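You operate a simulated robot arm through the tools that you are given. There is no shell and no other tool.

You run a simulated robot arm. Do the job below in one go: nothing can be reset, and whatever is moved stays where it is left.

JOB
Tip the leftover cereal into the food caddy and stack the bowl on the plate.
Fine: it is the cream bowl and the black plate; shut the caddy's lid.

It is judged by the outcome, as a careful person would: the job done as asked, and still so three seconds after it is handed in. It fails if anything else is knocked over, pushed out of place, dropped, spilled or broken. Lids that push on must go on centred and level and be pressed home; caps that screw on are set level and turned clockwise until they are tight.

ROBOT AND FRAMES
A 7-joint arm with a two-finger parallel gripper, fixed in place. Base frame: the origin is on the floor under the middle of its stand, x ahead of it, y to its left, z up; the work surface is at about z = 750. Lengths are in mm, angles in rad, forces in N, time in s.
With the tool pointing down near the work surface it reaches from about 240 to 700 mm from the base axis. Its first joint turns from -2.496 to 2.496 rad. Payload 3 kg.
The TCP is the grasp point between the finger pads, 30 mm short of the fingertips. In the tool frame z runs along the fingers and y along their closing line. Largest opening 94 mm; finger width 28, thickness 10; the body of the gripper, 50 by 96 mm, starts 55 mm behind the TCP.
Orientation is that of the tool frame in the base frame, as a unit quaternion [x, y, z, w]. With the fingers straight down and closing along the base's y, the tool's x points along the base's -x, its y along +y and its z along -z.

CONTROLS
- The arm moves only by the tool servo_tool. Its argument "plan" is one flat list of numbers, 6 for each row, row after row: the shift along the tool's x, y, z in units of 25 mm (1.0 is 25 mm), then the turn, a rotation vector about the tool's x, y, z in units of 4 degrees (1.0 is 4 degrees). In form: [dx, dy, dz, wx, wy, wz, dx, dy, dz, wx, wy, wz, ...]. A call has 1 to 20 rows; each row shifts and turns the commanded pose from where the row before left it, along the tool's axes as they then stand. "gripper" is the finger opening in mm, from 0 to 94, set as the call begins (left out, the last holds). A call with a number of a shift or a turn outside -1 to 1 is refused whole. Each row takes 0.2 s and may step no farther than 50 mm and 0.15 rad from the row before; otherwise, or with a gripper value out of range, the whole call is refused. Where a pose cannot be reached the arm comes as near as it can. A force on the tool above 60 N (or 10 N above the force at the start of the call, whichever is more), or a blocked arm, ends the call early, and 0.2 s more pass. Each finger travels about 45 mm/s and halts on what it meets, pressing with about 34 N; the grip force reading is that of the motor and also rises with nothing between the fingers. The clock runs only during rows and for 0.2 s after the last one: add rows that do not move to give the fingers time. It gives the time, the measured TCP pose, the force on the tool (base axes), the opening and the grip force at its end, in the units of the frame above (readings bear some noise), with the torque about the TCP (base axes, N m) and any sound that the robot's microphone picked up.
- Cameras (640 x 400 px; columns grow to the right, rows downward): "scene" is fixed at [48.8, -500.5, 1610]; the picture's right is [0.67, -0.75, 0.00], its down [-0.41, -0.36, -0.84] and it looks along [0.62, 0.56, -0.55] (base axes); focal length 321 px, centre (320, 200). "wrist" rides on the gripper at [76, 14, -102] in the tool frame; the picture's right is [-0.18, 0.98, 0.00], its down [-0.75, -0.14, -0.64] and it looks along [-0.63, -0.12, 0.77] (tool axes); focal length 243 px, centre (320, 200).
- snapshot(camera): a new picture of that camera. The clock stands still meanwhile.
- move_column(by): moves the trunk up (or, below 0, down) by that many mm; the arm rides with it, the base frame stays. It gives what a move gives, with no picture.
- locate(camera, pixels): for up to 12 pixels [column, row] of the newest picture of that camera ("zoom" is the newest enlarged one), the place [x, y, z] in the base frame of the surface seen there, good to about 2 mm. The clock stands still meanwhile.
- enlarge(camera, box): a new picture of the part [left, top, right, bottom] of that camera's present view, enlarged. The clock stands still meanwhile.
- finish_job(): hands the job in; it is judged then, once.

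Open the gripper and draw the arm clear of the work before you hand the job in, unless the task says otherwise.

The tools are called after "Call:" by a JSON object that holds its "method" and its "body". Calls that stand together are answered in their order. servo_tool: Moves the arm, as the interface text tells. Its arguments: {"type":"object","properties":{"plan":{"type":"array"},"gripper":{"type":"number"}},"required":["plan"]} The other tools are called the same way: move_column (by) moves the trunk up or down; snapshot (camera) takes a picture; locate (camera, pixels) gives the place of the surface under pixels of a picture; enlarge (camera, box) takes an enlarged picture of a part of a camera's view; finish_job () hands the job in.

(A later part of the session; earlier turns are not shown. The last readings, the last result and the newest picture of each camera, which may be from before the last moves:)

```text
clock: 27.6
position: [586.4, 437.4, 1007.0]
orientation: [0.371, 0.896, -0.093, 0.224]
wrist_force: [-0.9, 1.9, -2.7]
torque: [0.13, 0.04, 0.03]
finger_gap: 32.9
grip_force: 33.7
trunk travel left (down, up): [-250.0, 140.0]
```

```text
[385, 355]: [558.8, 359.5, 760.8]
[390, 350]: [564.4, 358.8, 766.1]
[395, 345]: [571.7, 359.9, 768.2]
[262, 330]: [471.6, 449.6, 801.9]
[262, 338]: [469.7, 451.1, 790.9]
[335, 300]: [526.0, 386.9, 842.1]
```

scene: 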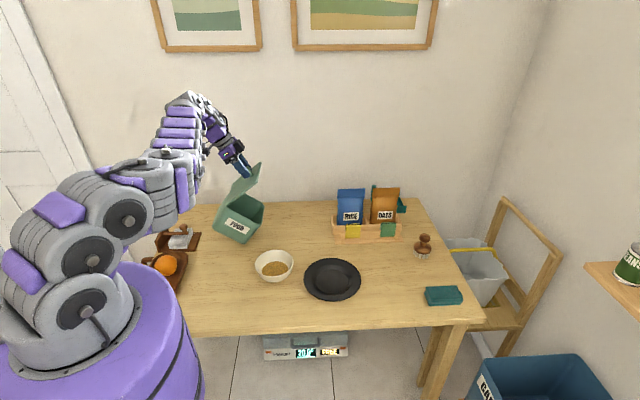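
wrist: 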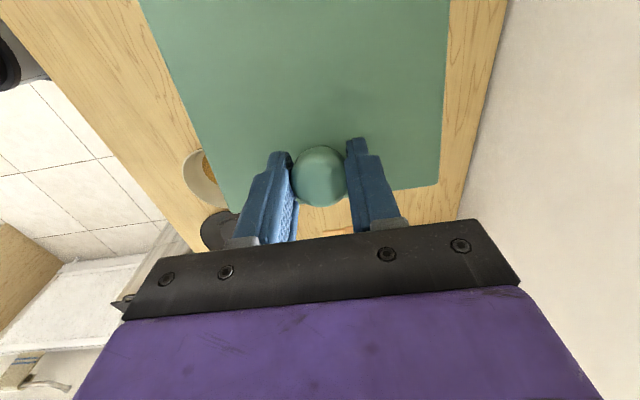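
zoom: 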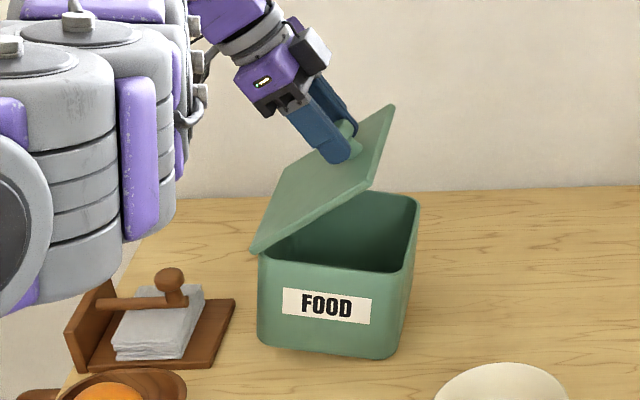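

Nearly flat now (about 7° left). Its right bottom corner sits about 5 mm left of where it began, so I'll make the last descent with less leftward travel.

Call:
{"method": "servo_tool", "body": {"plan": [0.208, 0, 0.094, 0, 0, 0, 0.208, 0, 0.094, 0, 0, 0, 0, 0, 0, 0, 0, 0]}}

Call:
{"method": "enlarge", "body": {"camera": "scene", "box": [170, 150, 280, 260]}}

Call:
{"method": "locate", "body": {"camera": "zoom", "pixels": [[385, 355], [390, 350], [268, 348], [262, 338], [283, 300], [371, 308]]}}

```text
clock: 28.4
position: [582.2, 441.8, 997.3]
orientation: [0.372, 0.896, -0.093, 0.223]
wrist_force: [-2.9, 1.2, -3.0]
torque: [-0.07, 0.13, -0.06]
finger_gap: 33.1
grip_force: 34.0
trunk travel left (down, up): [-250.0, 140.0]
```

```text
3.64 times, centred on (225, 205) of scene
```

zoom: 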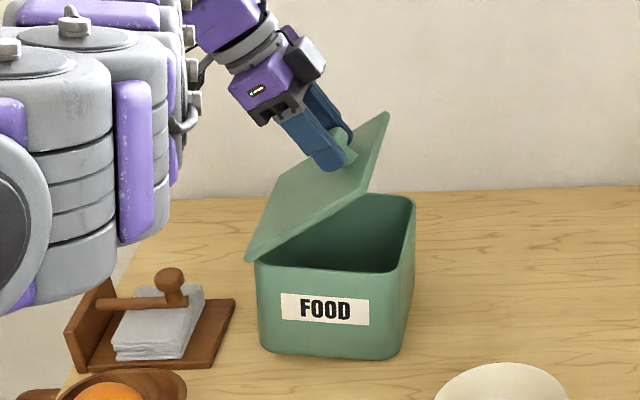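

```text
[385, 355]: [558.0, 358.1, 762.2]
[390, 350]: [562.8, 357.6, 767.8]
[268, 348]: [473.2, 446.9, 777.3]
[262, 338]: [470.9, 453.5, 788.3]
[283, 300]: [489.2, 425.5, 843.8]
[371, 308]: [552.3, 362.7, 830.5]
```

Almost flat. I'll lower another 5 mm straight down and compare with the original position.

Call:
{"method": "servo_tool", "body": {"plan": [0.02, 0, 0.1, 0, 0, 0, 0.02, 0, 0.1, 0, 0, 0, 0, 0, 0, 0, 0, 0]}}

Call:
{"method": "enlarge", "body": {"camera": "scene", "box": [195, 195, 265, 255]}}

Call:
{"method": "locate", "body": {"camera": "zoom", "pixels": [[205, 262], [208, 310], [372, 308], [375, 258], [440, 355], [195, 360], [430, 360], [160, 225]]}}

```text
clock: 29.2
position: [582.5, 441.1, 992.0]
orientation: [0.372, 0.896, -0.093, 0.223]
wrist_force: [-1.7, 1.0, -2.6]
torque: [-0.05, 0.12, -0.07]
finger_gap: 32.7
grip_force: 34.0
trunk travel left (down, up): [-250.0, 140.0]
```

```text
6.67 times, centred on (230, 225) of scene
```

zoom: 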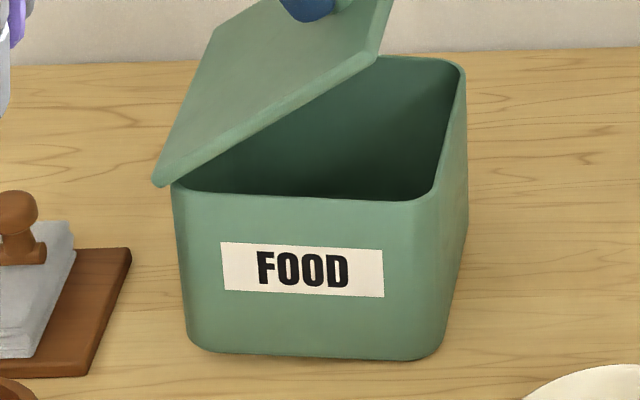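

```text
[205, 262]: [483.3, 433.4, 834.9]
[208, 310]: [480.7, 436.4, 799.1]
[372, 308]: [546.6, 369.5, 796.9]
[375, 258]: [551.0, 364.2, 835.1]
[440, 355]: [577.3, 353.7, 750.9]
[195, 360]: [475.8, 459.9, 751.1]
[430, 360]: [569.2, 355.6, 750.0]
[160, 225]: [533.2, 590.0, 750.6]
```

Compared with the original view the right-bottom corner is already in place at (430,358), but the left side is still about 12 mm up (tilt ≈5°). I'll complete the arc.

Call:
{"method": "servo_tool", "body": {"plan": [0.2, 0, 0.073, 0, 0, 0, 0.2, 0, 0.073, 0, 0, 0, 0.187, 0, 0.072, 0, 0, 0, 0, 0, 0, 0, 0, 0]}}

Call:
{"method": "enlarge", "body": {"camera": "scene", "box": [195, 195, 265, 255]}}

Call:
{"method": "locate", "body": {"camera": "zoom", "pixels": [[205, 262], [226, 239], [372, 295], [430, 355], [200, 360]]}}

```text
clock: 30.2
position: [575.2, 448.2, 979.8]
orientation: [0.372, 0.896, -0.092, 0.223]
wrist_force: [-0.1, 1.9, -5.1]
torque: [-0.24, -0.02, 0.01]
finger_gap: 32.3
grip_force: 33.7
trunk travel left (down, up): [-250.0, 140.0]
```

```text
6.67 times, centred on (230, 225) of scene
```

zoom: 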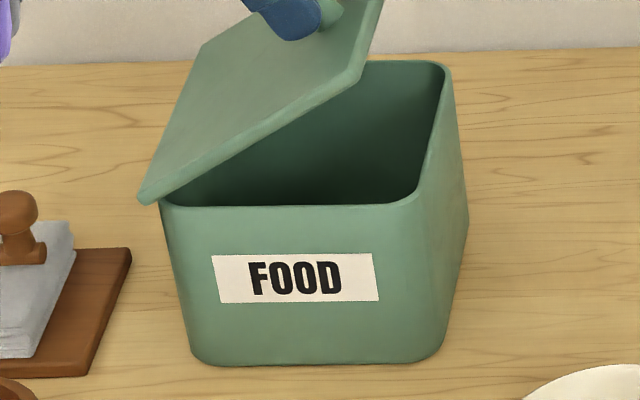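

```text
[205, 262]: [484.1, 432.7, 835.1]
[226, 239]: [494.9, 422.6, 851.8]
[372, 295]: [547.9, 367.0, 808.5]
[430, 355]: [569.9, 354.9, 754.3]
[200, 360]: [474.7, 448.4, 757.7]
```

Label now within 10 px of its original place and tilt about 2°. One more small step down-left.

Call:
{"method": "servo_tool", "body": {"plan": [0.127, 0, 0.068, 0, 0, 0, 0.127, 0, 0.068, 0, 0, 0, 0, 0, 0, 0, 0, 0]}}

Call:
{"method": "enlarge", "body": {"camera": "scene", "box": [195, 195, 265, 255]}}

Call:
{"method": "snapshot", "body": {"camera": "wrist"}}

```text
clock: 31.0
position: [573.0, 448.6, 976.3]
orientation: [0.373, 0.896, -0.091, 0.225]
wrist_force: [7.2, 0.5, 14.5]
torque: [0.55, 0.55, -0.16]
finger_gap: 32.8
grip_force: 33.5
trunk travel left (down, up): [-250.0, 140.0]
```

```text
6.67 times, centred on (230, 225) of scene
```

zoom: 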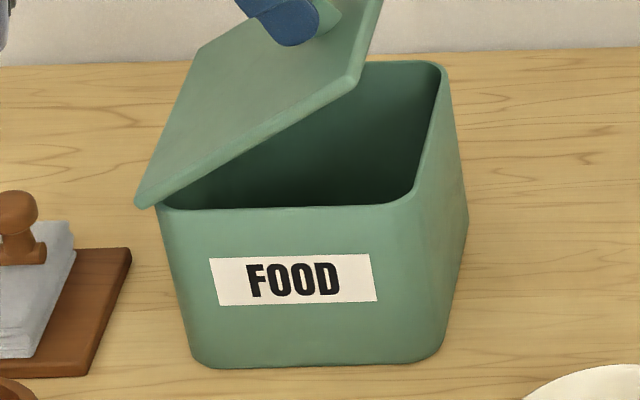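

```text
taken
```

wrist: 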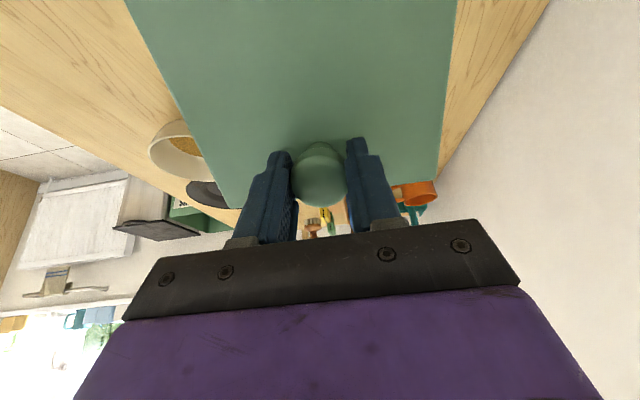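

Force jumped to +14.5 N: the box is now flat on the table, with the label within about 5 px (≈3 mm) of its original spot. I'll measure the lid's present angle so I can lower it closed, then regrip the knob from the front with the tool axis parallel to the hinge.

Call:
{"method": "locate", "body": {"camera": "wrist", "pixels": [[300, 80], [400, 80], [200, 100], [430, 170], [240, 195], [430, 20], [160, 20], [320, 190], [320, 165], [320, 205]]}}

Call:
{"method": "enlarge", "body": {"camera": "scene", "box": [180, 160, 280, 260]}}

```text
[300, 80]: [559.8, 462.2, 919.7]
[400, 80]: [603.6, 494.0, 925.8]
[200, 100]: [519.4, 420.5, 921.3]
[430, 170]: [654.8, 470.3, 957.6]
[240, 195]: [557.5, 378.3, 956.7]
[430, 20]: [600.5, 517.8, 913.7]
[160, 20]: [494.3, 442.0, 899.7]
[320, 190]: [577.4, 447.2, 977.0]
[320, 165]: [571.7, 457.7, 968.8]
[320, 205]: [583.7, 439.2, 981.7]
```

```text
4.00 times, centred on (230, 210) of scene
```

zoom: 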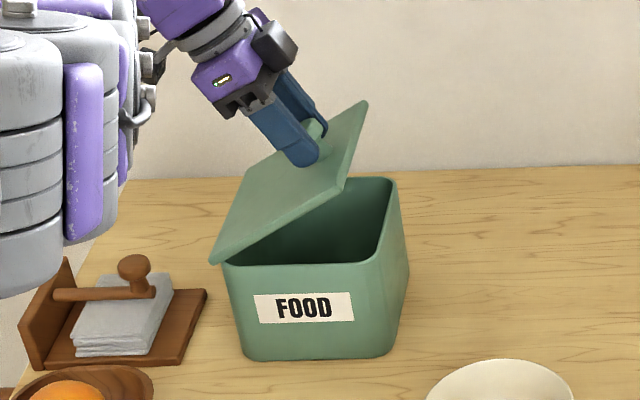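

The lid is at 32° with the hinge near (u=10, z=870). I'll lower the lid along its arc to about 4°, first easing the downward pressure by 2 mm.

Call:
{"method": "servo_tool", "body": {"plan": [-0.0375, 0, -0.07, 0, 0, 0, -0.148, 0, 0.336, 0, 1, 0, -0.148, 0, 0.336, 0, 1, 0, -0.148, 0, 0.336, 0, 1, 0, 0, 0, 0, 0, 0, 0]}}

Call:
{"method": "enlarge", "body": {"camera": "scene", "box": [180, 160, 280, 260]}}

```text
clock: 32.2
position: [587.0, 437.3, 958.7]
orientation: [0.379, 0.915, -0.052, 0.128]
wrist_force: [-0.8, -0.8, -5.3]
torque: [-0.44, -0.14, 0.0]
finger_gap: 32.8
grip_force: 34.0
trunk travel left (down, up): [-250.0, 140.0]
```

```text
4.00 times, centred on (230, 210) of scene
```

zoom: 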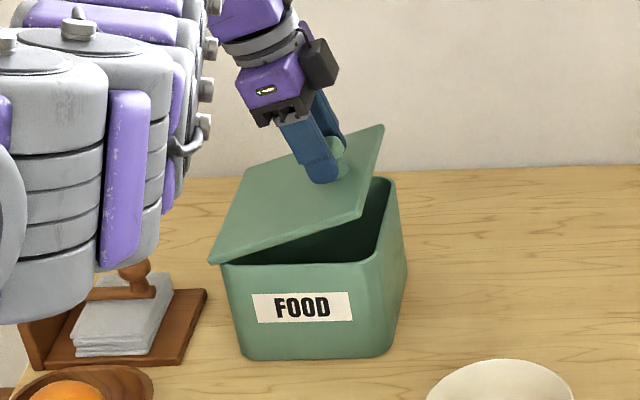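

The box stays put and the lid is near 20°. Lowering four more steps.

Call:
{"method": "servo_tool", "body": {"plan": [-0.148, 0, 0.336, 0, 1, 0, -0.148, 0, 0.336, 0, 1, 0, -0.148, 0, 0.336, 0, 1, 0, -0.148, 0, 0.336, 0, 1, 0, 0, 0, 0, 0, 0, 0]}}

Call:
{"method": "enlarge", "body": {"camera": "scene", "box": [180, 160, 280, 260]}}

Call:
{"method": "snapshot", "body": {"camera": "wrist"}}

Call:
{"method": "locate", "body": {"camera": "wrist", "pixels": [[300, 80], [400, 80], [200, 100], [430, 170], [240, 195], [430, 20], [160, 20], [320, 190]]}}

```text
clock: 33.4
position: [602.2, 421.8, 927.0]
orientation: [0.383, 0.924, 0.0, 0.0]
wrist_force: [0.1, -0.6, -5.4]
torque: [-0.32, -0.55, -0.1]
finger_gap: 33.1
grip_force: 34.5
trunk travel left (down, up): [-250.0, 140.0]
```

```text
4.00 times, centred on (230, 210) of scene
```

zoom: 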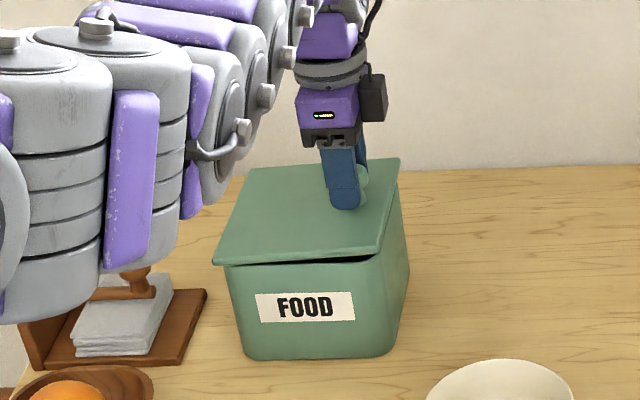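

```text
taken
```

wrist: 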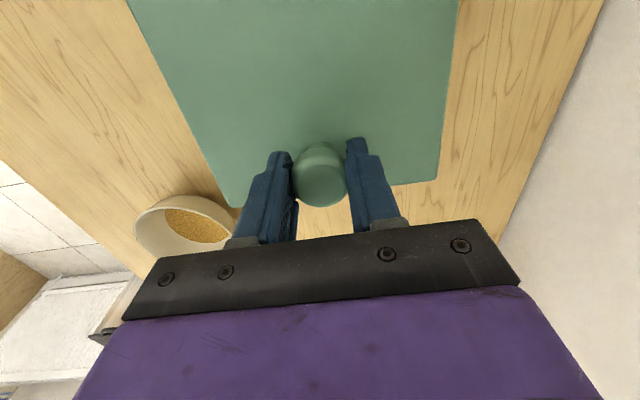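

```text
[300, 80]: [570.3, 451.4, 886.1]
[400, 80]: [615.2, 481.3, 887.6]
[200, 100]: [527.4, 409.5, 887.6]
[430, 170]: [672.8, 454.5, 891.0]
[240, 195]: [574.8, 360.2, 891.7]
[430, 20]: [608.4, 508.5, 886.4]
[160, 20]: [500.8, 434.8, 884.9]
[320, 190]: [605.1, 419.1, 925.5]
```

The lid is about 3.5° from shut. I'll bring it down the final few millimetres.

Call:
{"method": "servo_tool", "body": {"plan": [-0.06, 0, 0.14, 0, 0.4, 0, -0.06, 0, 0.14, 0, 0.4, 0, 0, 0, 0, 0, 0, 0]}}

```text
clock: 34.2
position: [603.9, 420.5, 920.6]
orientation: [0.382, 0.924, 0.01, -0.026]
wrist_force: [-2.1, 0.3, -3.9]
torque: [-0.14, -0.19, 0.1]
finger_gap: 32.7
grip_force: 34.4
trunk travel left (down, up): [-250.0, 140.0]
```

Still −3.9 N, so not quite seated. Another 2 mm down.

Call:
{"method": "servo_tool", "body": {"plan": [0, 0, 0.08, 0, 0.1, 0, 0, 0, 0.04, 0, 0, 0, 0, 0, 0, 0, 0, 0]}}

Call:
{"method": "enlarge", "body": {"camera": "scene", "box": [195, 195, 265, 255]}}

```text
clock: 35.0
position: [604.5, 421.3, 919.2]
orientation: [0.382, 0.923, 0.014, -0.028]
wrist_force: [3.9, 2.6, 10.2]
torque: [0.63, 0.39, -0.07]
finger_gap: 33.0
grip_force: 34.0
trunk travel left (down, up): [-250.0, 140.0]
```

```text
6.67 times, centred on (230, 225) of scene
```

zoom: 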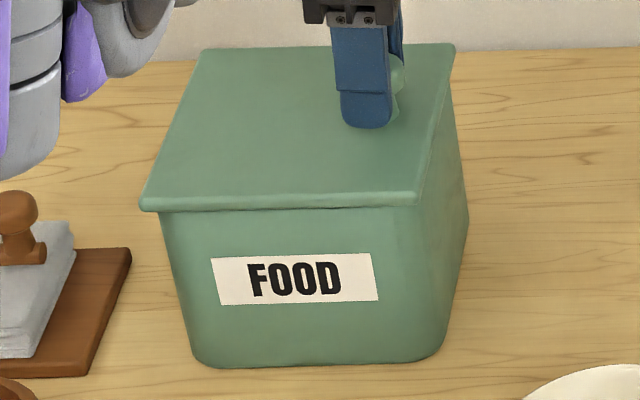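

The lid is shut and the caddy is back within a few millimetres of its original place. I'll release the knob, rise, and back off toward the robot to set up a front approach with the tool axis parallel to the hinge.

Call:
{"method": "servo_tool", "body": {"plan": [0, 0, 0, 0, 0, 0, 0, 0, 0, 0, 0, 0, 0, 0, -0.3, 0, -0.4, 0, 0, 0, -0.8, 0, -0.45, 0, 0, 0, -1, 0, 0, 0, 0, 0, -1, 0, 0, 0, 0, 0, -1, 0, 0, 0, 0, -1, -0.6, 0, 0, 0, 0, -1, -0.6, 0, 0, 0, 0, -1, 0, 0, 0, 0, 0, -1, 0, 0, 0, 0, 0, -1, 0, 0, 0, 0, 0, -1, 0, 0, 0, 0], "gripper": 70}}

Call:
{"method": "snapshot", "body": {"camera": "scene"}}

Call:
{"method": "snapshot", "body": {"camera": "wrist"}}

```text
clock: 37.8
position: [497.8, 311.3, 1049.1]
orientation: [0.383, 0.924, 0.001, -0.002]
wrist_force: [0.2, -0.6, 0.4]
torque: [-0.04, 0.03, -0.02]
finger_gap: 70.1
grip_force: 0.1
trunk travel left (down, up): [-250.0, 140.0]
```

```text
taken
```

scene: 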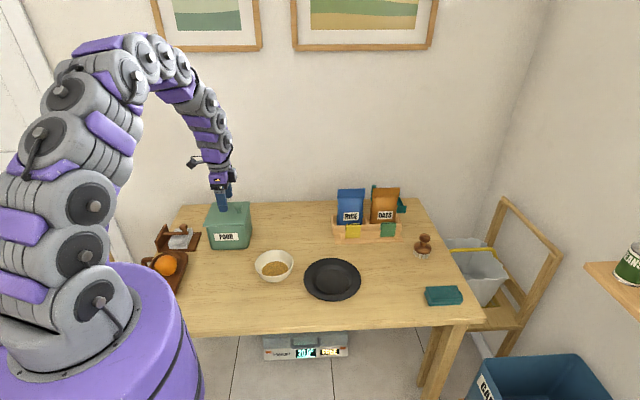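

```text
taken
```

wrist: 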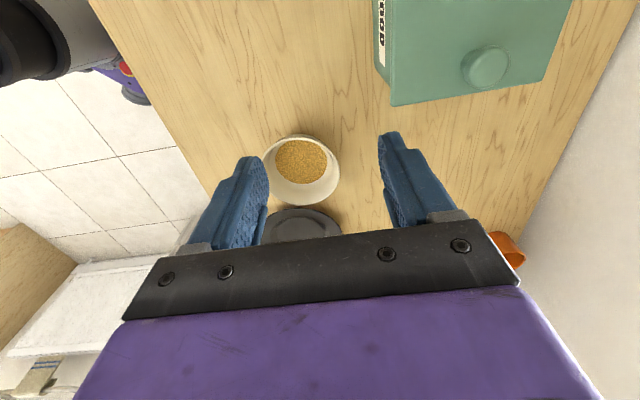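

The caddy stands shut in its place. I'll measure the knob and lid corners again from here.

Call:
{"method": "locate", "body": {"camera": "wrist", "pixels": [[486, 66], [466, 68], [507, 64], [486, 48], [486, 84], [396, 100], [540, 78], [384, 10], [392, 85], [430, 40]]}}

Call:
{"method": "enlarge", "body": {"camera": "scene", "box": [195, 195, 265, 255]}}

```text
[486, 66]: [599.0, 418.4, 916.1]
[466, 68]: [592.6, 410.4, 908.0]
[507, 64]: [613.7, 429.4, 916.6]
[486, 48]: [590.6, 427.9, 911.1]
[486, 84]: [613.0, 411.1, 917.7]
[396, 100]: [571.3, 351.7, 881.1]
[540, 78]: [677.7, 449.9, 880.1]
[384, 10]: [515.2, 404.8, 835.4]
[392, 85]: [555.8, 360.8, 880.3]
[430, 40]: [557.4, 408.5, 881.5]
```

```text
6.67 times, centred on (230, 225) of scene
```

zoom: 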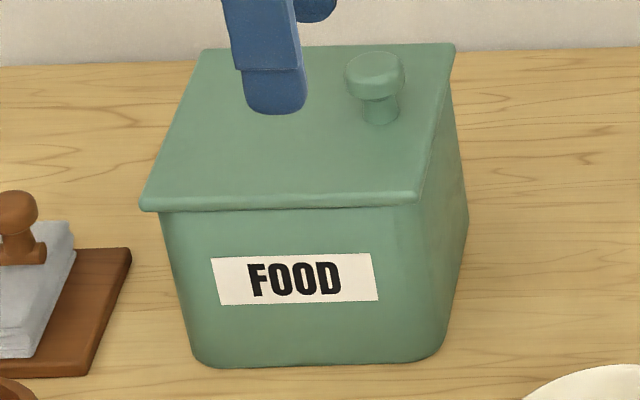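

The knob centre is at (603,420), u≈129, v≈723. I'll now yaw −90° (first 80°) before pitching the tool to horizontal.

Call:
{"method": "servo_tool", "body": {"plan": [0, 0, 0, 0, 0, -1, 0, 0, 0, 0, 0, -1, 0, 0, 0, 0, 0, -1, 0, 0, 0, 0, 0, -1, 0, 0, 0, 0, 0, -1, 0, 0, 0, 0, 0, -1, 0, 0, 0, 0, 0, -1, 0, 0, 0, 0, 0, -1, 0, 0, 0, 0, 0, -1, 0, 0, 0, 0, 0, -1, 0, 0, 0, 0, 0, -1, 0, 0, 0, 0, 0, -1, 0, 0, 0, 0, 0, -1, 0, 0, 0, 0, 0, -1, 0, 0, 0, 0, 0, -1, 0, 0, 0, 0, 0, -1, 0, 0, 0, 0, 0, -1, 0, 0, 0, 0, 0, -1, 0, 0, 0, 0, 0, -1, 0, 0, 0, 0, 0, -1]}}

```text
clock: 42.0
position: [498.0, 313.0, 1049.9]
orientation: [-0.302, 0.953, 0.002, 0.0]
wrist_force: [-0.4, 0.5, 0.1]
torque: [0.02, 0.01, -0.03]
finger_gap: 70.0
grip_force: 0.0
trunk travel left (down, up): [-250.0, 140.0]
```

Yaw is at −35°. I'll finish the yaw to −45° and pitch the tool toward horizontal, pointing at the caddy's front.

Call:
{"method": "servo_tool", "body": {"plan": [0, 0, 0, 0, 0, -1, 0, 0, 0, 0, 0, -1, 0, 0, 0, 0, 0, -0.45, 0, 0, 0, 0, -1, 0, 0, 0, 0, 0, -1, 0, 0, 0, 0, 0, -1, 0, 0, 0, 0, 0, -1, 0, 0, 0, 0, 0, -1, 0, 0, 0, 0, 0, -1, 0, 0, 0, 0, 0, -1, 0, 0, 0, 0, 0, -1, 0, 0, 0, 0, 0, -1, 0, 0, 0, 0, 0, -1, 0, 0, 0, 0, 0, -1, 0, 0, 0, 0, 0, -1, 0, 0, 0, 0, 0, -1, 0, 0, 0, 0, 0, -1, 0, 0, 0, 0, 0, -1, 0, 0, 0, 0, 0, -1, 0, 0, 0, 0, 0, -1, 0]}}

Call:
{"method": "snapshot", "body": {"camera": "scene"}}

```text
clock: 46.2
position: [497.1, 313.5, 1050.0]
orientation: [-0.315, 0.766, 0.216, 0.517]
wrist_force: [-0.3, -0.6, -0.4]
torque: [0.01, -0.04, -0.03]
finger_gap: 70.0
grip_force: 0.0
trunk travel left (down, up): [-250.0, 140.0]
```

```text
taken
```

scene: 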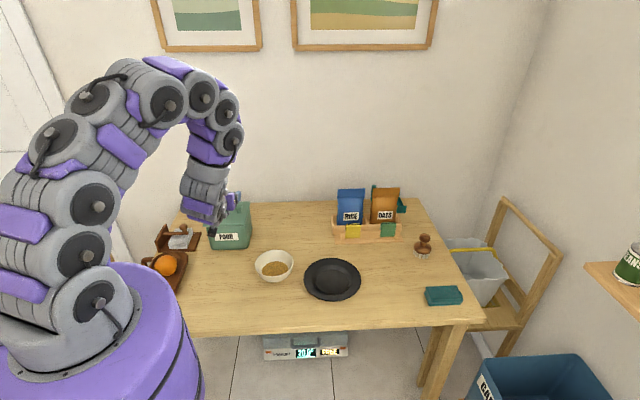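

The tool is pitched 68°. I'll complete the last 22° so it points horizontally along +v, then descend to knob height in front of the caddy.

Call:
{"method": "servo_tool", "body": {"plan": [0, 0, 0, 0, -1, 0, 0, 0, 0, 0, -1, 0, 0, 0, 0, 0, -1, 0, 0, 0, 0, 0, -1, 0, 0, 0, 0, 0, -1, 0, 0, 0, 0, 0, -0.46, 0, 0.9, 0, 0, 0, 0, 0, 0.9, 0, 0, 0, 0, 0, 0.9, 0, 0, 0, 0, 0, 0.9, 0, 0, 0, 0, 0, 0.9, 0, 0, 0, 0, 0, 0.9, 0, 0, 0, 0, 0, 0, 0, 0, 0, 0, 0]}}

Call:
{"method": "snapshot", "body": {"camera": "scene"}}

Call:
{"method": "snapshot", "body": {"camera": "wrist"}}

```text
clock: 49.0
position: [496.0, 314.5, 914.8]
orientation: [-0.268, 0.655, 0.271, 0.652]
wrist_force: [0.6, -0.3, 0.2]
torque: [0.0, -0.02, -0.03]
finger_gap: 70.1
grip_force: 0.0
trunk travel left (down, up): [-250.0, 140.0]
```

```text
taken
```

scene: 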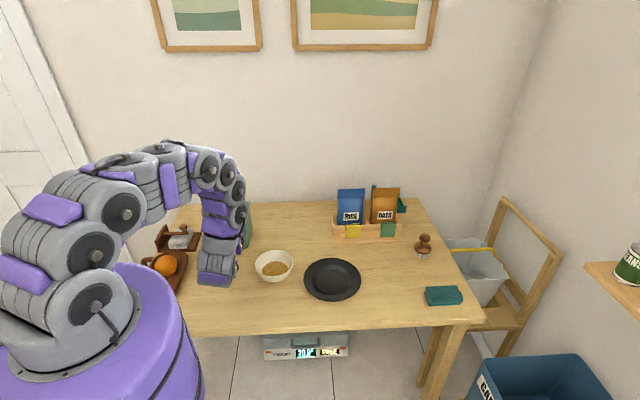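

```text
taken
```

wrist: 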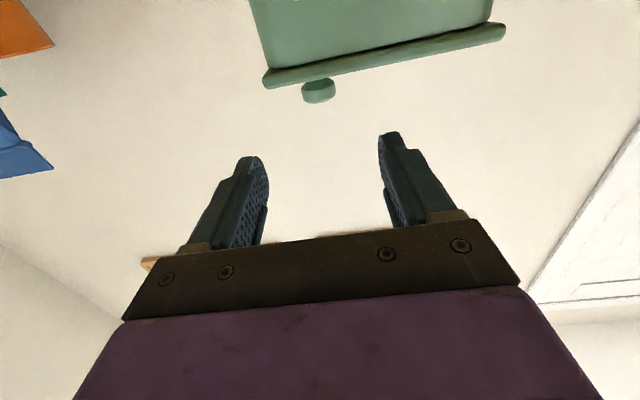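

The tool is horizontal, with the knob seen at (318,90). I'll advance to 30 mm short of the grasp and check alignment.

Call:
{"method": "servo_tool", "body": {"plan": [0.1, -0.02, 0.8, 0, 0, 0, 0.05, -0.02, 0.8, 0, 0, 0, 0, 0, 0.8, 0, 0, 0, 0, 0, 0.8, 0, 0, 0, 0, 0, 0.8, 0, 0, 0]}}

Call:
{"method": "snapshot", "body": {"camera": "wrist"}}

Call:
{"method": "enlarge", "body": {"camera": "scene", "box": [170, 170, 290, 260]}}

Call:
{"method": "locate", "body": {"camera": "wrist", "pixels": [[318, 110], [300, 110], [336, 105], [320, 125], [320, 95]]}}

```text
clock: 50.2
position: [567.5, 382.3, 911.1]
orientation: [-0.268, 0.656, 0.27, 0.652]
wrist_force: [-0.2, 0.3, 0.1]
torque: [0.0, -0.06, -0.02]
finger_gap: 70.3
grip_force: 0.1
trunk travel left (down, up): [-250.0, 140.0]
```

```text
taken
```

wrist: 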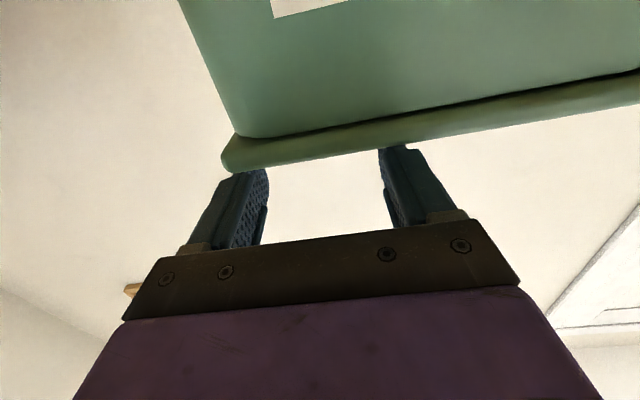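

```text
4.44 times, centred on (230, 215) of scene
```

zoom: 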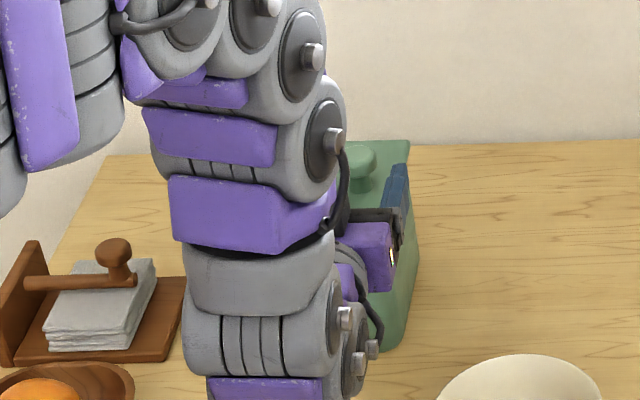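

```text
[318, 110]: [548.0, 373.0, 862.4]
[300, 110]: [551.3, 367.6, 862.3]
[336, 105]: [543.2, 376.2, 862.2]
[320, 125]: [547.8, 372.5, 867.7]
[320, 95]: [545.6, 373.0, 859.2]
```

Fingers flank the knob and clear the lid. Advancing 34 mm to the grasp position and closing.

Call:
{"method": "servo_tool", "body": {"plan": [0, 0.03, 0.46, 0, 0, 0, 0, 0.02, 0.46, 0, 0, 0, 0, 0, 0.46, 0, 0, 0, 0, 0, 0, 0, 0, 0]}}

Call:
{"method": "servo_tool", "body": {"plan": [0, 0, 0, 0, 0, 0, 0, 0, 0, 0, 0, 0, 0, 0, 0, 0, 0, 0, 0, 0, 0, 0, 0, 0], "gripper": 20}}

Call:
{"method": "enlarge", "body": {"camera": "scene", "box": [170, 170, 290, 260]}}

```text
clock: 51.2
position: [593.0, 406.6, 911.9]
orientation: [-0.268, 0.655, 0.271, 0.652]
wrist_force: [-0.8, 0.6, -0.1]
torque: [-0.03, 0.01, -0.03]
finger_gap: 70.1
grip_force: 0.1
trunk travel left (down, up): [-250.0, 140.0]
```

```text
clock: 52.2
position: [592.4, 406.7, 911.6]
orientation: [-0.268, 0.656, 0.271, 0.652]
wrist_force: [-1.9, 0.9, 0.5]
torque: [0.01, -0.09, 0.05]
finger_gap: 33.1
grip_force: 34.1
trunk travel left (down, up): [-250.0, 140.0]
```

```text
4.44 times, centred on (230, 215) of scene
```

zoom: 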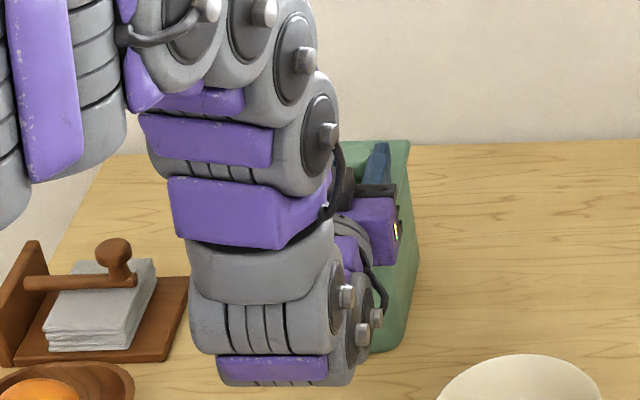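

The knob is gripped from the front (33.1 mm). Now I'll roll the tool about its own axis, following an arc about the hinge at (u=12, z=870), first 12°, and check the force.

Call:
{"method": "servo_tool", "body": {"plan": [-0.329, 0.128, 0, 0, 0, -1, -0.329, 0.128, 0, 0, 0, -1, -0.329, 0.128, 0, 0, 0, -1, 0, 0, 0, 0, 0, 0]}}

Call:
{"method": "enlarge", "body": {"camera": "scene", "box": [170, 170, 290, 260]}}

```text
clock: 53.2
position: [584.7, 416.4, 934.9]
orientation: [-0.336, 0.623, 0.2, 0.677]
wrist_force: [2.7, -2.2, 2.1]
torque: [-0.1, 0.25, -0.01]
finger_gap: 32.9
grip_force: 34.0
trunk travel left (down, up): [-250.0, 140.0]
```

```text
4.44 times, centred on (230, 215) of scene
```

zoom: 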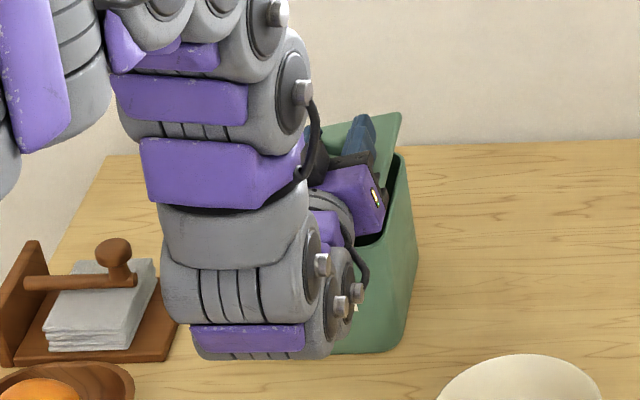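

The lid opened 12° and the box hasn't moved; readings suggest I'm pulling about 3 N too far left. I'll add a small correction and continue 16°.

Call:
{"method": "servo_tool", "body": {"plan": [-0.356, 0.061, 0, 0, 0, -1, -0.329, 0.128, 0, 0, 0, -1, -0.329, 0.128, 0, 0, 0, -1, -0.329, 0.128, 0, 0, 0, -1, 0, 0, 0, 0, 0, 0]}}

Call:
{"method": "enlarge", "body": {"camera": "scene", "box": [170, 160, 290, 260]}}

```text
clock: 54.4
position: [571.4, 430.8, 963.8]
orientation: [-0.419, 0.57, 0.104, 0.699]
wrist_force: [0.9, -0.6, 3.4]
torque: [0.18, 0.12, -0.02]
finger_gap: 32.9
grip_force: 34.3
trunk travel left (down, up): [-250.0, 140.0]
```

```text
4.00 times, centred on (230, 210) of scene
```

zoom: 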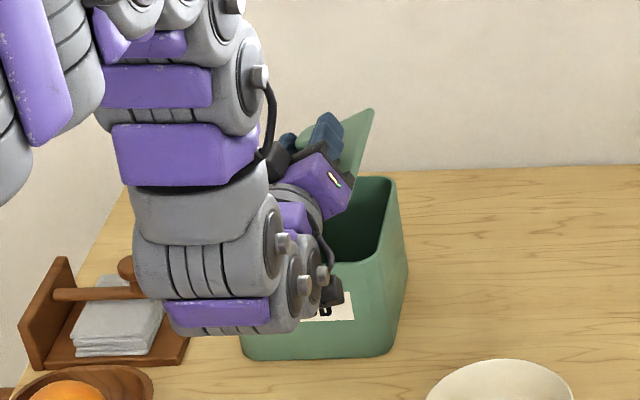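

Still good; the box is unmoved. I'll continue another 20° with a 1 mm upward correction.

Call:
{"method": "servo_tool", "body": {"plan": [-0.364, 0.109, 0, 0, 0, -1, -0.329, 0.128, 0, 0, 0, -1, -0.329, 0.128, 0, 0, 0, -1, -0.329, 0.128, 0, 0, 0, -1, -0.329, 0.128, 0, 0, 0, -1, 0, 0, 0, 0, 0, 0]}}

Call:
{"method": "enlarge", "body": {"camera": "scene", "box": [170, 160, 290, 260]}}

```text
clock: 55.8
position: [543.5, 456.8, 989.6]
orientation: [-0.511, 0.487, -0.019, 0.707]
wrist_force: [7.5, 1.0, 14.1]
torque: [0.49, 0.06, -0.02]
finger_gap: 33.1
grip_force: 33.9
trunk travel left (down, up): [-250.0, 140.0]
```

```text
4.00 times, centred on (230, 210) of scene
```

zoom: 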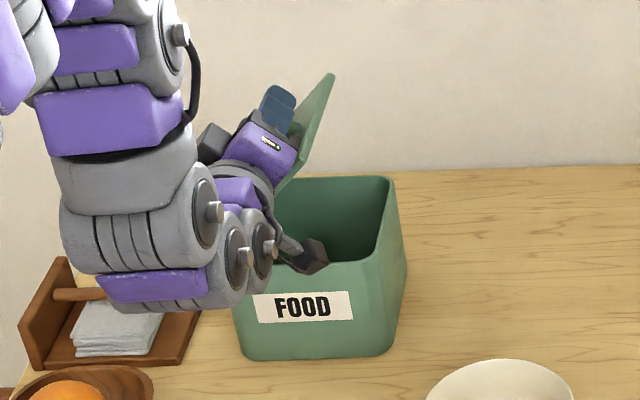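

The box is still in place, but +14 N says my arc is running a few mm low. I'll correct by +3 mm up and +1.5 mm right and re-read the force.

Call:
{"method": "servo_tool", "body": {"plan": [-0.036, -0.129, 0, 0, 0, 0, 0, 0, 0, 0, 0, 0]}}

```text
clock: 56.4
position: [544.8, 454.5, 990.1]
orientation: [-0.513, 0.49, -0.017, 0.705]
wrist_force: [1.5, -1.0, 1.0]
torque: [-0.15, 0.12, -0.1]
finger_gap: 33.3
grip_force: 33.5
trunk travel left (down, up): [-250.0, 140.0]
```

Force is back to about 1 N. Refitting gives a hinge at about (u=9.5, z=875). I'll continue 16° with the updated arc.

Call:
{"method": "servo_tool", "body": {"plan": [-0.336, 0.114, 0, 0, 0, -1, -0.336, 0.114, 0, 0, 0, -1, -0.336, 0.114, 0, 0, 0, -1, -0.336, 0.114, 0, 0, 0, -1, 0, 0, 0, 0, 0, 0]}}

Call:
{"method": "enlarge", "body": {"camera": "scene", "box": [150, 150, 290, 260]}}

```text
clock: 57.6
position: [521.1, 479.1, 1000.8]
orientation: [-0.574, 0.414, -0.116, 0.697]
wrist_force: [-0.7, 0.0, 0.6]
torque: [-0.16, 0.19, -0.03]
finger_gap: 33.1
grip_force: 33.8
trunk travel left (down, up): [-250.0, 140.0]
```

```text
3.64 times, centred on (220, 205) of scene
```

zoom: 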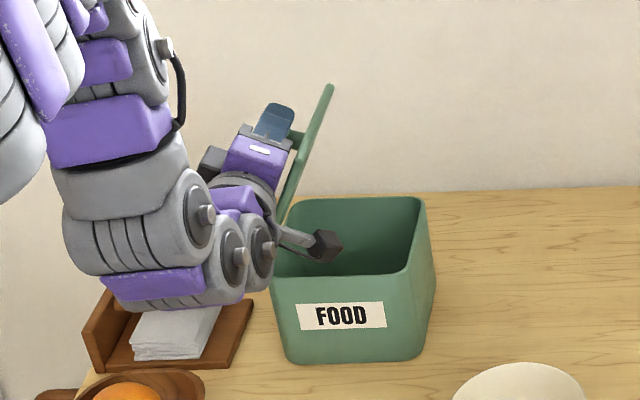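

Lid at about 64° with nearly zero force. I'll check the arm's clearance above the napkin holder and tray before going on.

Call:
{"method": "locate", "body": {"camera": "zoom", "pixels": [[160, 305], [130, 295], [200, 300], [110, 240], [175, 320], [120, 385], [322, 245]]}}

```text
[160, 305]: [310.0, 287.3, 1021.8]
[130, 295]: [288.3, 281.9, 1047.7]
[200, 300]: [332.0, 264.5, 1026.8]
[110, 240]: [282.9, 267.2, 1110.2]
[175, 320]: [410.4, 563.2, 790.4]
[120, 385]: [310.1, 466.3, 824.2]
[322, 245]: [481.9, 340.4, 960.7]
```

The wrist link is at z≥1020, far above everything. Continuing 20°.

Call:
{"method": "servo_tool", "body": {"plan": [-0.336, 0.114, 0, 0, 0, -1, -0.336, 0.114, 0, 0, 0, -1, -0.336, 0.114, 0, 0, 0, -1, -0.336, 0.114, 0, 0, 0, -1, -0.336, 0.114, 0, 0, 0, -1, 0, 0, 0, 0, 0, 0]}}

Call:
{"method": "enlarge", "body": {"camera": "scene", "box": [150, 150, 290, 260]}}

```text
clock: 59.0
position: [490.8, 509.9, 1001.7]
orientation: [-0.637, 0.306, -0.235, 0.667]
wrist_force: [1.1, 1.9, 6.2]
torque: [0.04, -0.09, -0.11]
finger_gap: 33.1
grip_force: 33.6
trunk travel left (down, up): [-250.0, 140.0]
```

```text
3.64 times, centred on (220, 205) of scene
```

zoom: 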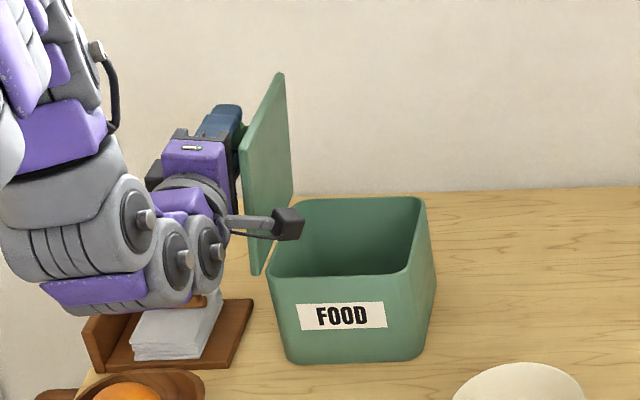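

Lid near 84°. Adding a small upward correction and continuing 12° past vertical, watching for an end stop.

Call:
{"method": "servo_tool", "body": {"plan": [-0.34, 0.05, 0, 0, 0, -1, -0.336, 0.114, 0, 0, 0, -1, -0.336, 0.114, 0, 0, 0, -1, 0, 0, 0, 0, 0, 0]}}

Call:
{"method": "enlarge", "body": {"camera": "scene", "box": [150, 150, 290, 260]}}

```text
clock: 60.0
position: [471.7, 528.3, 994.4]
orientation: [0.666, -0.239, 0.305, -0.638]
wrist_force: [-0.8, 3.0, 3.0]
torque: [0.1, 0.01, 0.06]
finger_gap: 32.9
grip_force: 34.2
trunk travel left (down, up): [-250.0, 140.0]
```

```text
3.64 times, centred on (220, 205) of scene
```

zoom: 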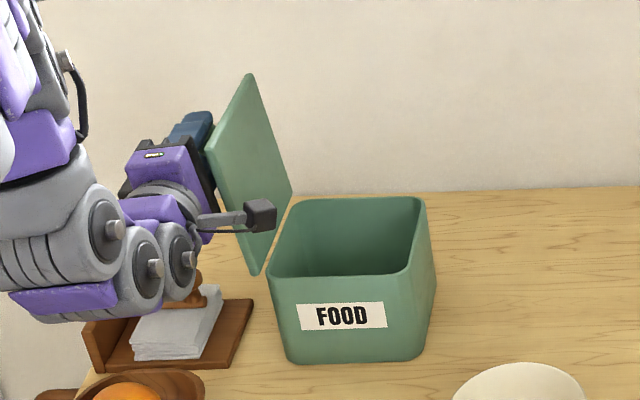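

At 96° still free. Two more steps to about 104°, checking for the stop.

Call:
{"method": "servo_tool", "body": {"plan": [-0.336, 0.114, 0, 0, 0, -1, -0.336, 0.114, 0, 0, 0, -1, 0, 0, 0, 0, 0, 0]}}

Call:
{"method": "enlarge", "body": {"camera": "scene", "box": [150, 150, 290, 260]}}

```text
clock: 60.8
position: [459.7, 540.1, 988.4]
orientation: [0.68, -0.191, 0.348, -0.617]
wrist_force: [0.9, 6.1, 15.5]
torque: [0.58, 0.29, 0.32]
finger_gap: 33.3
grip_force: 34.1
trunk travel left (down, up): [-250.0, 140.0]
```

```text
3.64 times, centred on (220, 205) of scene
```

zoom: 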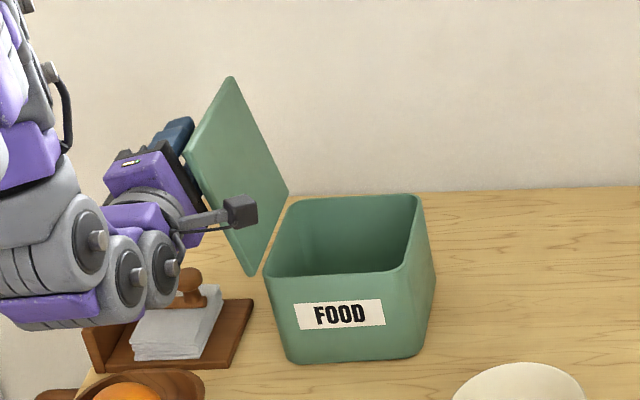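

A stop has been reached (15 N, 0.6 N·m, and the box just nudged). I'll back off one step so nothing is preloaded.

Call:
{"method": "servo_tool", "body": {"plan": [0.336, -0.16, 0, 0, 0, 1, 0, 0, 0, 0, 0, 0]}}

Call:
{"method": "enlarge", "body": {"camera": "scene", "box": [150, 150, 290, 260]}}

```text
clock: 61.4
position: [465.3, 533.7, 991.7]
orientation: [0.675, -0.216, 0.325, -0.626]
wrist_force: [1.5, 0.6, 1.5]
torque: [-0.08, -0.15, -0.23]
finger_gap: 32.9
grip_force: 33.5
trunk travel left (down, up): [-250.0, 140.0]
```

```text
3.64 times, centred on (220, 205) of scene
```

zoom: 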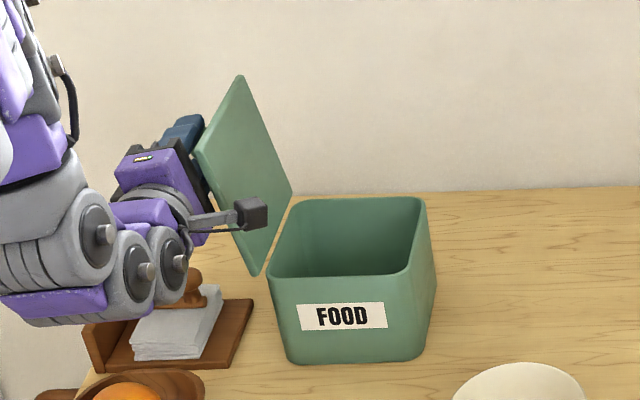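

Released load is near zero with the lid at about 100°. I'll open the fingers and see whether the lid stays.

Call:
{"method": "servo_tool", "body": {"plan": [0, 0, 0, 0, 0, 0, 0, 0, 0, 0, 0, 0, 0, 0, 0, 0, 0, 0], "gripper": 60}}

Call:
{"method": "enlarge", "body": {"camera": "scene", "box": [150, 150, 290, 260]}}

```text
clock: 62.2
position: [465.1, 535.2, 992.7]
orientation: [0.675, -0.214, 0.325, -0.627]
wrist_force: [-0.3, -0.5, 1.1]
torque: [0.03, -0.01, -0.01]
finger_gap: 60.2
grip_force: 0.1
trunk travel left (down, up): [-250.0, 140.0]
```

```text
3.64 times, centred on (220, 205) of scene
```

zoom: 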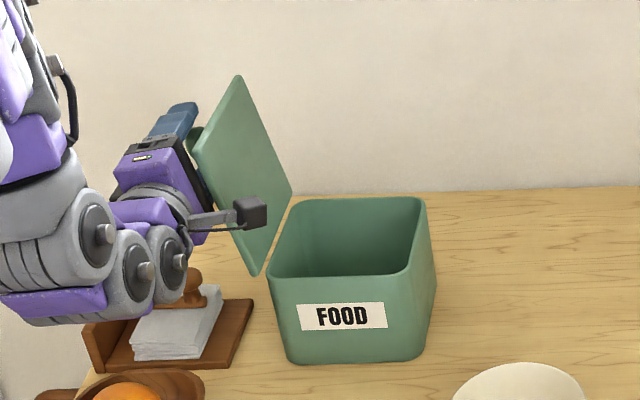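

The lid stays open by itself. I'll retreat straight back along the tool axis.

Call:
{"method": "servo_tool", "body": {"plan": [0, 0, -0.4, 0, 0, 0, 0, 0, -0.6, 0, 0, 0, 0, 0, -0.8, 0, 0, 0, 0, 0, -0.8, 0, 0, 0, 0, 0, -0.8, 0, 0, 0, 0, 0, -0.8, 0, 0, 0, 0, 0, -0.8, 0, 0, 0]}}

Call:
{"method": "snapshot", "body": {"camera": "scene"}}

```text
clock: 63.8
position: [376.9, 445.5, 993.4]
orientation: [0.675, -0.215, 0.326, -0.627]
wrist_force: [-0.3, 0.4, 0.7]
torque: [-0.01, -0.01, -0.05]
finger_gap: 60.1
grip_force: 0.1
trunk travel left (down, up): [-250.0, 140.0]
```

```text
taken
```

scene: 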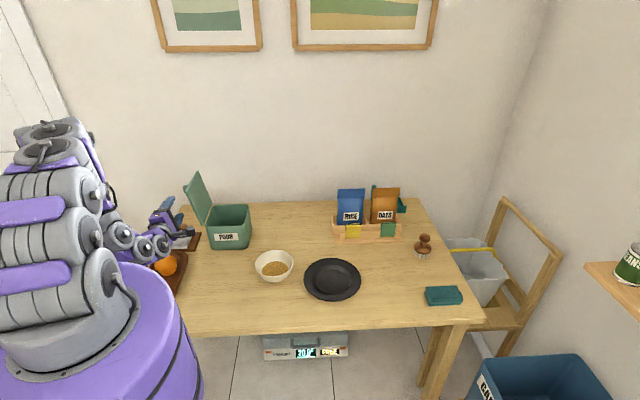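

The lid is open and stable and the arm is clear. Next is the bowl: I'll roll the tool back, then pitch it down to a vertical pose suited to gripping the bowl's right rim.

Call:
{"method": "servo_tool", "body": {"plan": [0, 0, -0.3, 0, 0, 1, 0, 0, -0.3, 0, 0, 1, 0, 0, 0, 0, 0, 1, 0, 0, 0, 0, 0, 1, 0, 0, 0, 0, 0, 1, 0, 0, 0, 0, 0, 1, 0, 0, 0, 0, 0, 1, 0, 0, 0, 0, 0, 1, 0, 0, 0, 0, 0, 1, 0, 0, 0, 0, 0, 1, 0, 0, 0, 0, 0, 1, 0, 0, 0, 0, 0, 1, 0, 0, 0, 0, 0, 1, 0, 0, 0, 0, 0, 1, 0, 0, 0, 0, 0, 1, 0, 0, 0, 0, 0, 1, 0, 0, 0, 0, 0, 1, 0, 0, 0, 0, 0, 1, 0, 0, 0, 0, 0, 1, 0, 0, 0, 0, 0, 1]}}

Call:
{"method": "servo_tool", "body": {"plan": [0, 0, 0, 0, 0, 1, 0, 0, 0, 0, 0, 1, 0, 0, 0, 0, 0, 1, 0, 0, 0, 0, 0, 1, 0, 0, 0, 0, 0, 0.95, -0.5, -1, 0, 0, 0, 0, -0.5, -1, 0, 0, 0, 0, -0.5, -1, 0, 0, 0, 0, -0.5, -1, 0, 0, 0, 0, 0, -1, 0, 0, 0, 0, 0, -1, 0, 0, 0, 0, 0, -1, 0, 0, 0, 0, 0, -1, 0, 0, 0, 0]}}

Call:
{"method": "snapshot", "body": {"camera": "scene"}}

```text
clock: 68.0
position: [366.4, 435.9, 993.3]
orientation: [-0.377, 0.599, 0.153, 0.69]
wrist_force: [-0.3, -0.1, 0.8]
torque: [-0.03, -0.03, -0.02]
finger_gap: 59.9
grip_force: 0.0
trunk travel left (down, up): [-250.0, 140.0]
```

```text
clock: 70.8
position: [507.1, 293.2, 1043.0]
orientation: [-0.269, 0.655, 0.271, 0.652]
wrist_force: [0.0, -1.0, -0.8]
torque: [-0.03, -0.01, 0.03]
finger_gap: 60.0
grip_force: 0.0
trunk travel left (down, up): [-250.0, 140.0]
```

```text
taken
```

scene: 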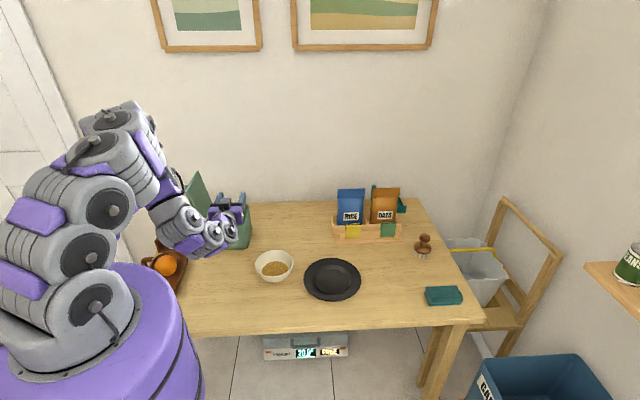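

The tool is horizontal at (507,293,1043), which is like the pour pose. I'll test, with the empty hand, whether it can pitch 40° beyond horizontal above the caddy.

Call:
{"method": "servo_tool", "body": {"plan": [0, 0, 1, 0, 0, 0, 0, 0, 1, 0, 0, 0, 0, 0, 1, 0, 0, 0, 0, 0, 1, 0, 0, 0, 0, 0, 1, 0, 0, 0, 0, 0, 0, 0, -1, 0, 0, 0, 0, 0, -1, 0, 0, 0, 0, 0, -1, 0, 0, 0, 0, 0, -1, 0, 0, 0, 0, 0, -1, 0, 0, 0, 0, 0, -1, 0, 0, 0, 0, 0, -1, 0, 0, 0, 0, 0, -1, 0, 0, 0, 0, 0, -1, 0, 0, 0, 0, 0, -1, 0]}}

Call:
{"method": "snapshot", "body": {"camera": "scene"}}

Call:
{"method": "snapshot", "body": {"camera": "wrist"}}

```text
clock: 74.0
position: [597.6, 382.7, 1044.8]
orientation: [-0.163, 0.393, 0.346, 0.836]
wrist_force: [0.2, 0.4, 0.1]
torque: [0.02, 0.03, -0.03]
finger_gap: 59.9
grip_force: 0.1
out of reach, approached as far as the arm can: row 15
trunk travel left (down, up): [-250.0, 140.0]
```

```text
taken
```

scene: 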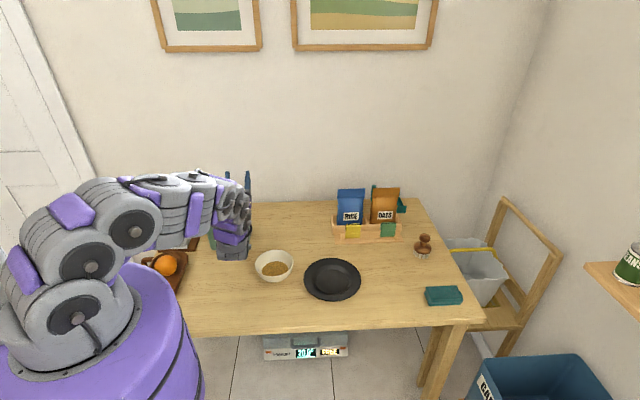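

```text
taken
```

wrist: 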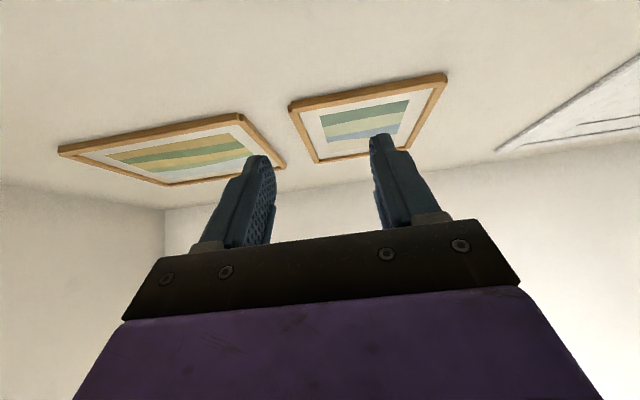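

The arm reaches about 130° of total tilt over the caddy, which is enough to empty the bowl. Now I'll reverse out and return to a downward-pointing tool.

Call:
{"method": "servo_tool", "body": {"plan": [0, 0, 0, 0, 1, 0, 0, 0, 0, 0, 1, 0, 0, 0, 0, 0, 1, 0, 0, 0, 0, 0, 1, 0, 0, 0, 0, 0, 1, 0, 0, 0, 0, 0, 1, 0, 0, 0, 0, 0, 1, 0, 0, 0, 0, 0, 1, 0, 0, 0, 0, 0, 1, 0, 0, 0, 0, 0, 1, 0, 0, 0, -1, 0, 0, 0, 0, 0, -1, 0, 0, 0, 0, 0, -1, 0, 0, 0, 0, 0, -1, 0, 0, 0, 0, 0, -1, 0, 0, 0, 0, 0, -1, 0, 0, 0, 0, 0, -1, 0, 0, 0]}}

Call:
{"method": "servo_tool", "body": {"plan": [0, 0, 0, 0, 1, 0, 0, 0, 0, 0, 1, 0, 0, 0, 0, 0, 1, 0, 0, 0, 0, 0, 1, 0, 0, 0, 0, 0, 1, 0, 0, 0, 0, 0, 1, 0, 0, 0, 0, 0, 1, 0, 0, 0, 0, 0, 1, 0, 0, 0, 0, 0, 1, 0, 0, 0, 0, 0, 1, 0, 0, 0, 0, 0, 1, 0, 0, 0, 0, 0, 1, 0, 0, 0, 0, 0, 1, 0, 0, 0, 0, 0, 1, 0, 0, 0, 0, 0, 1, 0, 0, 0, 0, 0, 1, 0, 0, 0, 0, 0, 1, 0, 0, 0, 0, 0, 1, 0]}}

```text
clock: 77.6
position: [478.6, 265.1, 1042.3]
orientation: [-0.268, 0.656, 0.269, 0.653]
wrist_force: [-0.4, -0.6, -0.6]
torque: [0.0, -0.02, 0.0]
finger_gap: 60.0
grip_force: 0.2
out of reach, approached as far as the arm can: row 17
trunk travel left (down, up): [-250.0, 140.0]
```

```text
clock: 81.4
position: [476.9, 266.4, 1042.5]
orientation: [-0.269, 0.656, 0.269, 0.652]
wrist_force: [0.6, -1.2, 0.9]
torque: [0.01, -0.01, 0.02]
finger_gap: 59.9
grip_force: 0.1
out of reach, approached as far as the arm can: row 1, 2, 3, 4, 5, 6, 7, 8, 9, 10, 11, 12, 13, 14, 15, 16, 17, 18
trunk travel left (down, up): [-250.0, 140.0]
```

The arm ran into its inner reach limit when retracted so far. I'll move forward 50 mm to where pitching worked before and check how it responds.

Call:
{"method": "servo_tool", "body": {"plan": [0, 0, 1, 0, 0, 0, 0, 0, 1, 0, 0, 0]}}

```text
clock: 82.0
position: [512.9, 299.8, 1040.7]
orientation: [-0.269, 0.657, 0.268, 0.651]
wrist_force: [-0.3, 0.5, -1.2]
torque: [-0.01, -0.01, -0.01]
finger_gap: 59.8
grip_force: 0.0
trunk travel left (down, up): [-250.0, 140.0]
```

It moved as commanded from the actual pose. Now I'll pitch down here in place.

Call:
{"method": "servo_tool", "body": {"plan": [0, 0, 0, 0, 1, 0, 0, 0, 0, 0, 1, 0, 0, 0, 0, 0, 1, 0, 0, 0, 0, 0, 1, 0, 0, 0, 0, 0, 1, 0, 0, 0, 0, 0, 1, 0, 0, 0, 0, 0, 1, 0, 0, 0, 0, 0, 1, 0, 0, 0, 0, 0, 1, 0, 0, 0, 0, 0, 1, 0, 0, 0, 0, 0, 1, 0, 0, 0, 0, 0, 1, 0, 0, 0, 0, 0, 1, 0, 0, 0, 0, 0, 1, 0, 0, 0, 0, 0, 1, 0, 0, 0, 0, 0, 1, 0, 0, 0, 0, 0, 1, 0, 0, 0, 0, 0, 1, 0]}}

Call:
{"method": "snapshot", "body": {"camera": "scene"}}

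```text
clock: 85.8
position: [514.2, 304.1, 1040.8]
orientation: [-0.382, 0.911, 0.054, 0.142]
wrist_force: [-0.8, -1.6, -1.9]
torque: [0.22, -0.12, 0.0]
finger_gap: 59.7
grip_force: 0.0
trunk travel left (down, up): [-250.0, 140.0]
```

```text
taken
```

scene: 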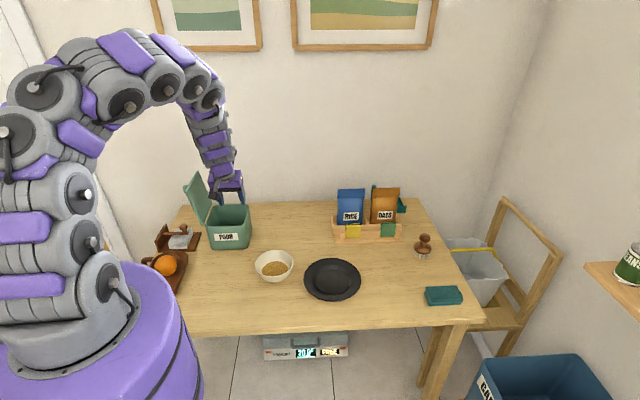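

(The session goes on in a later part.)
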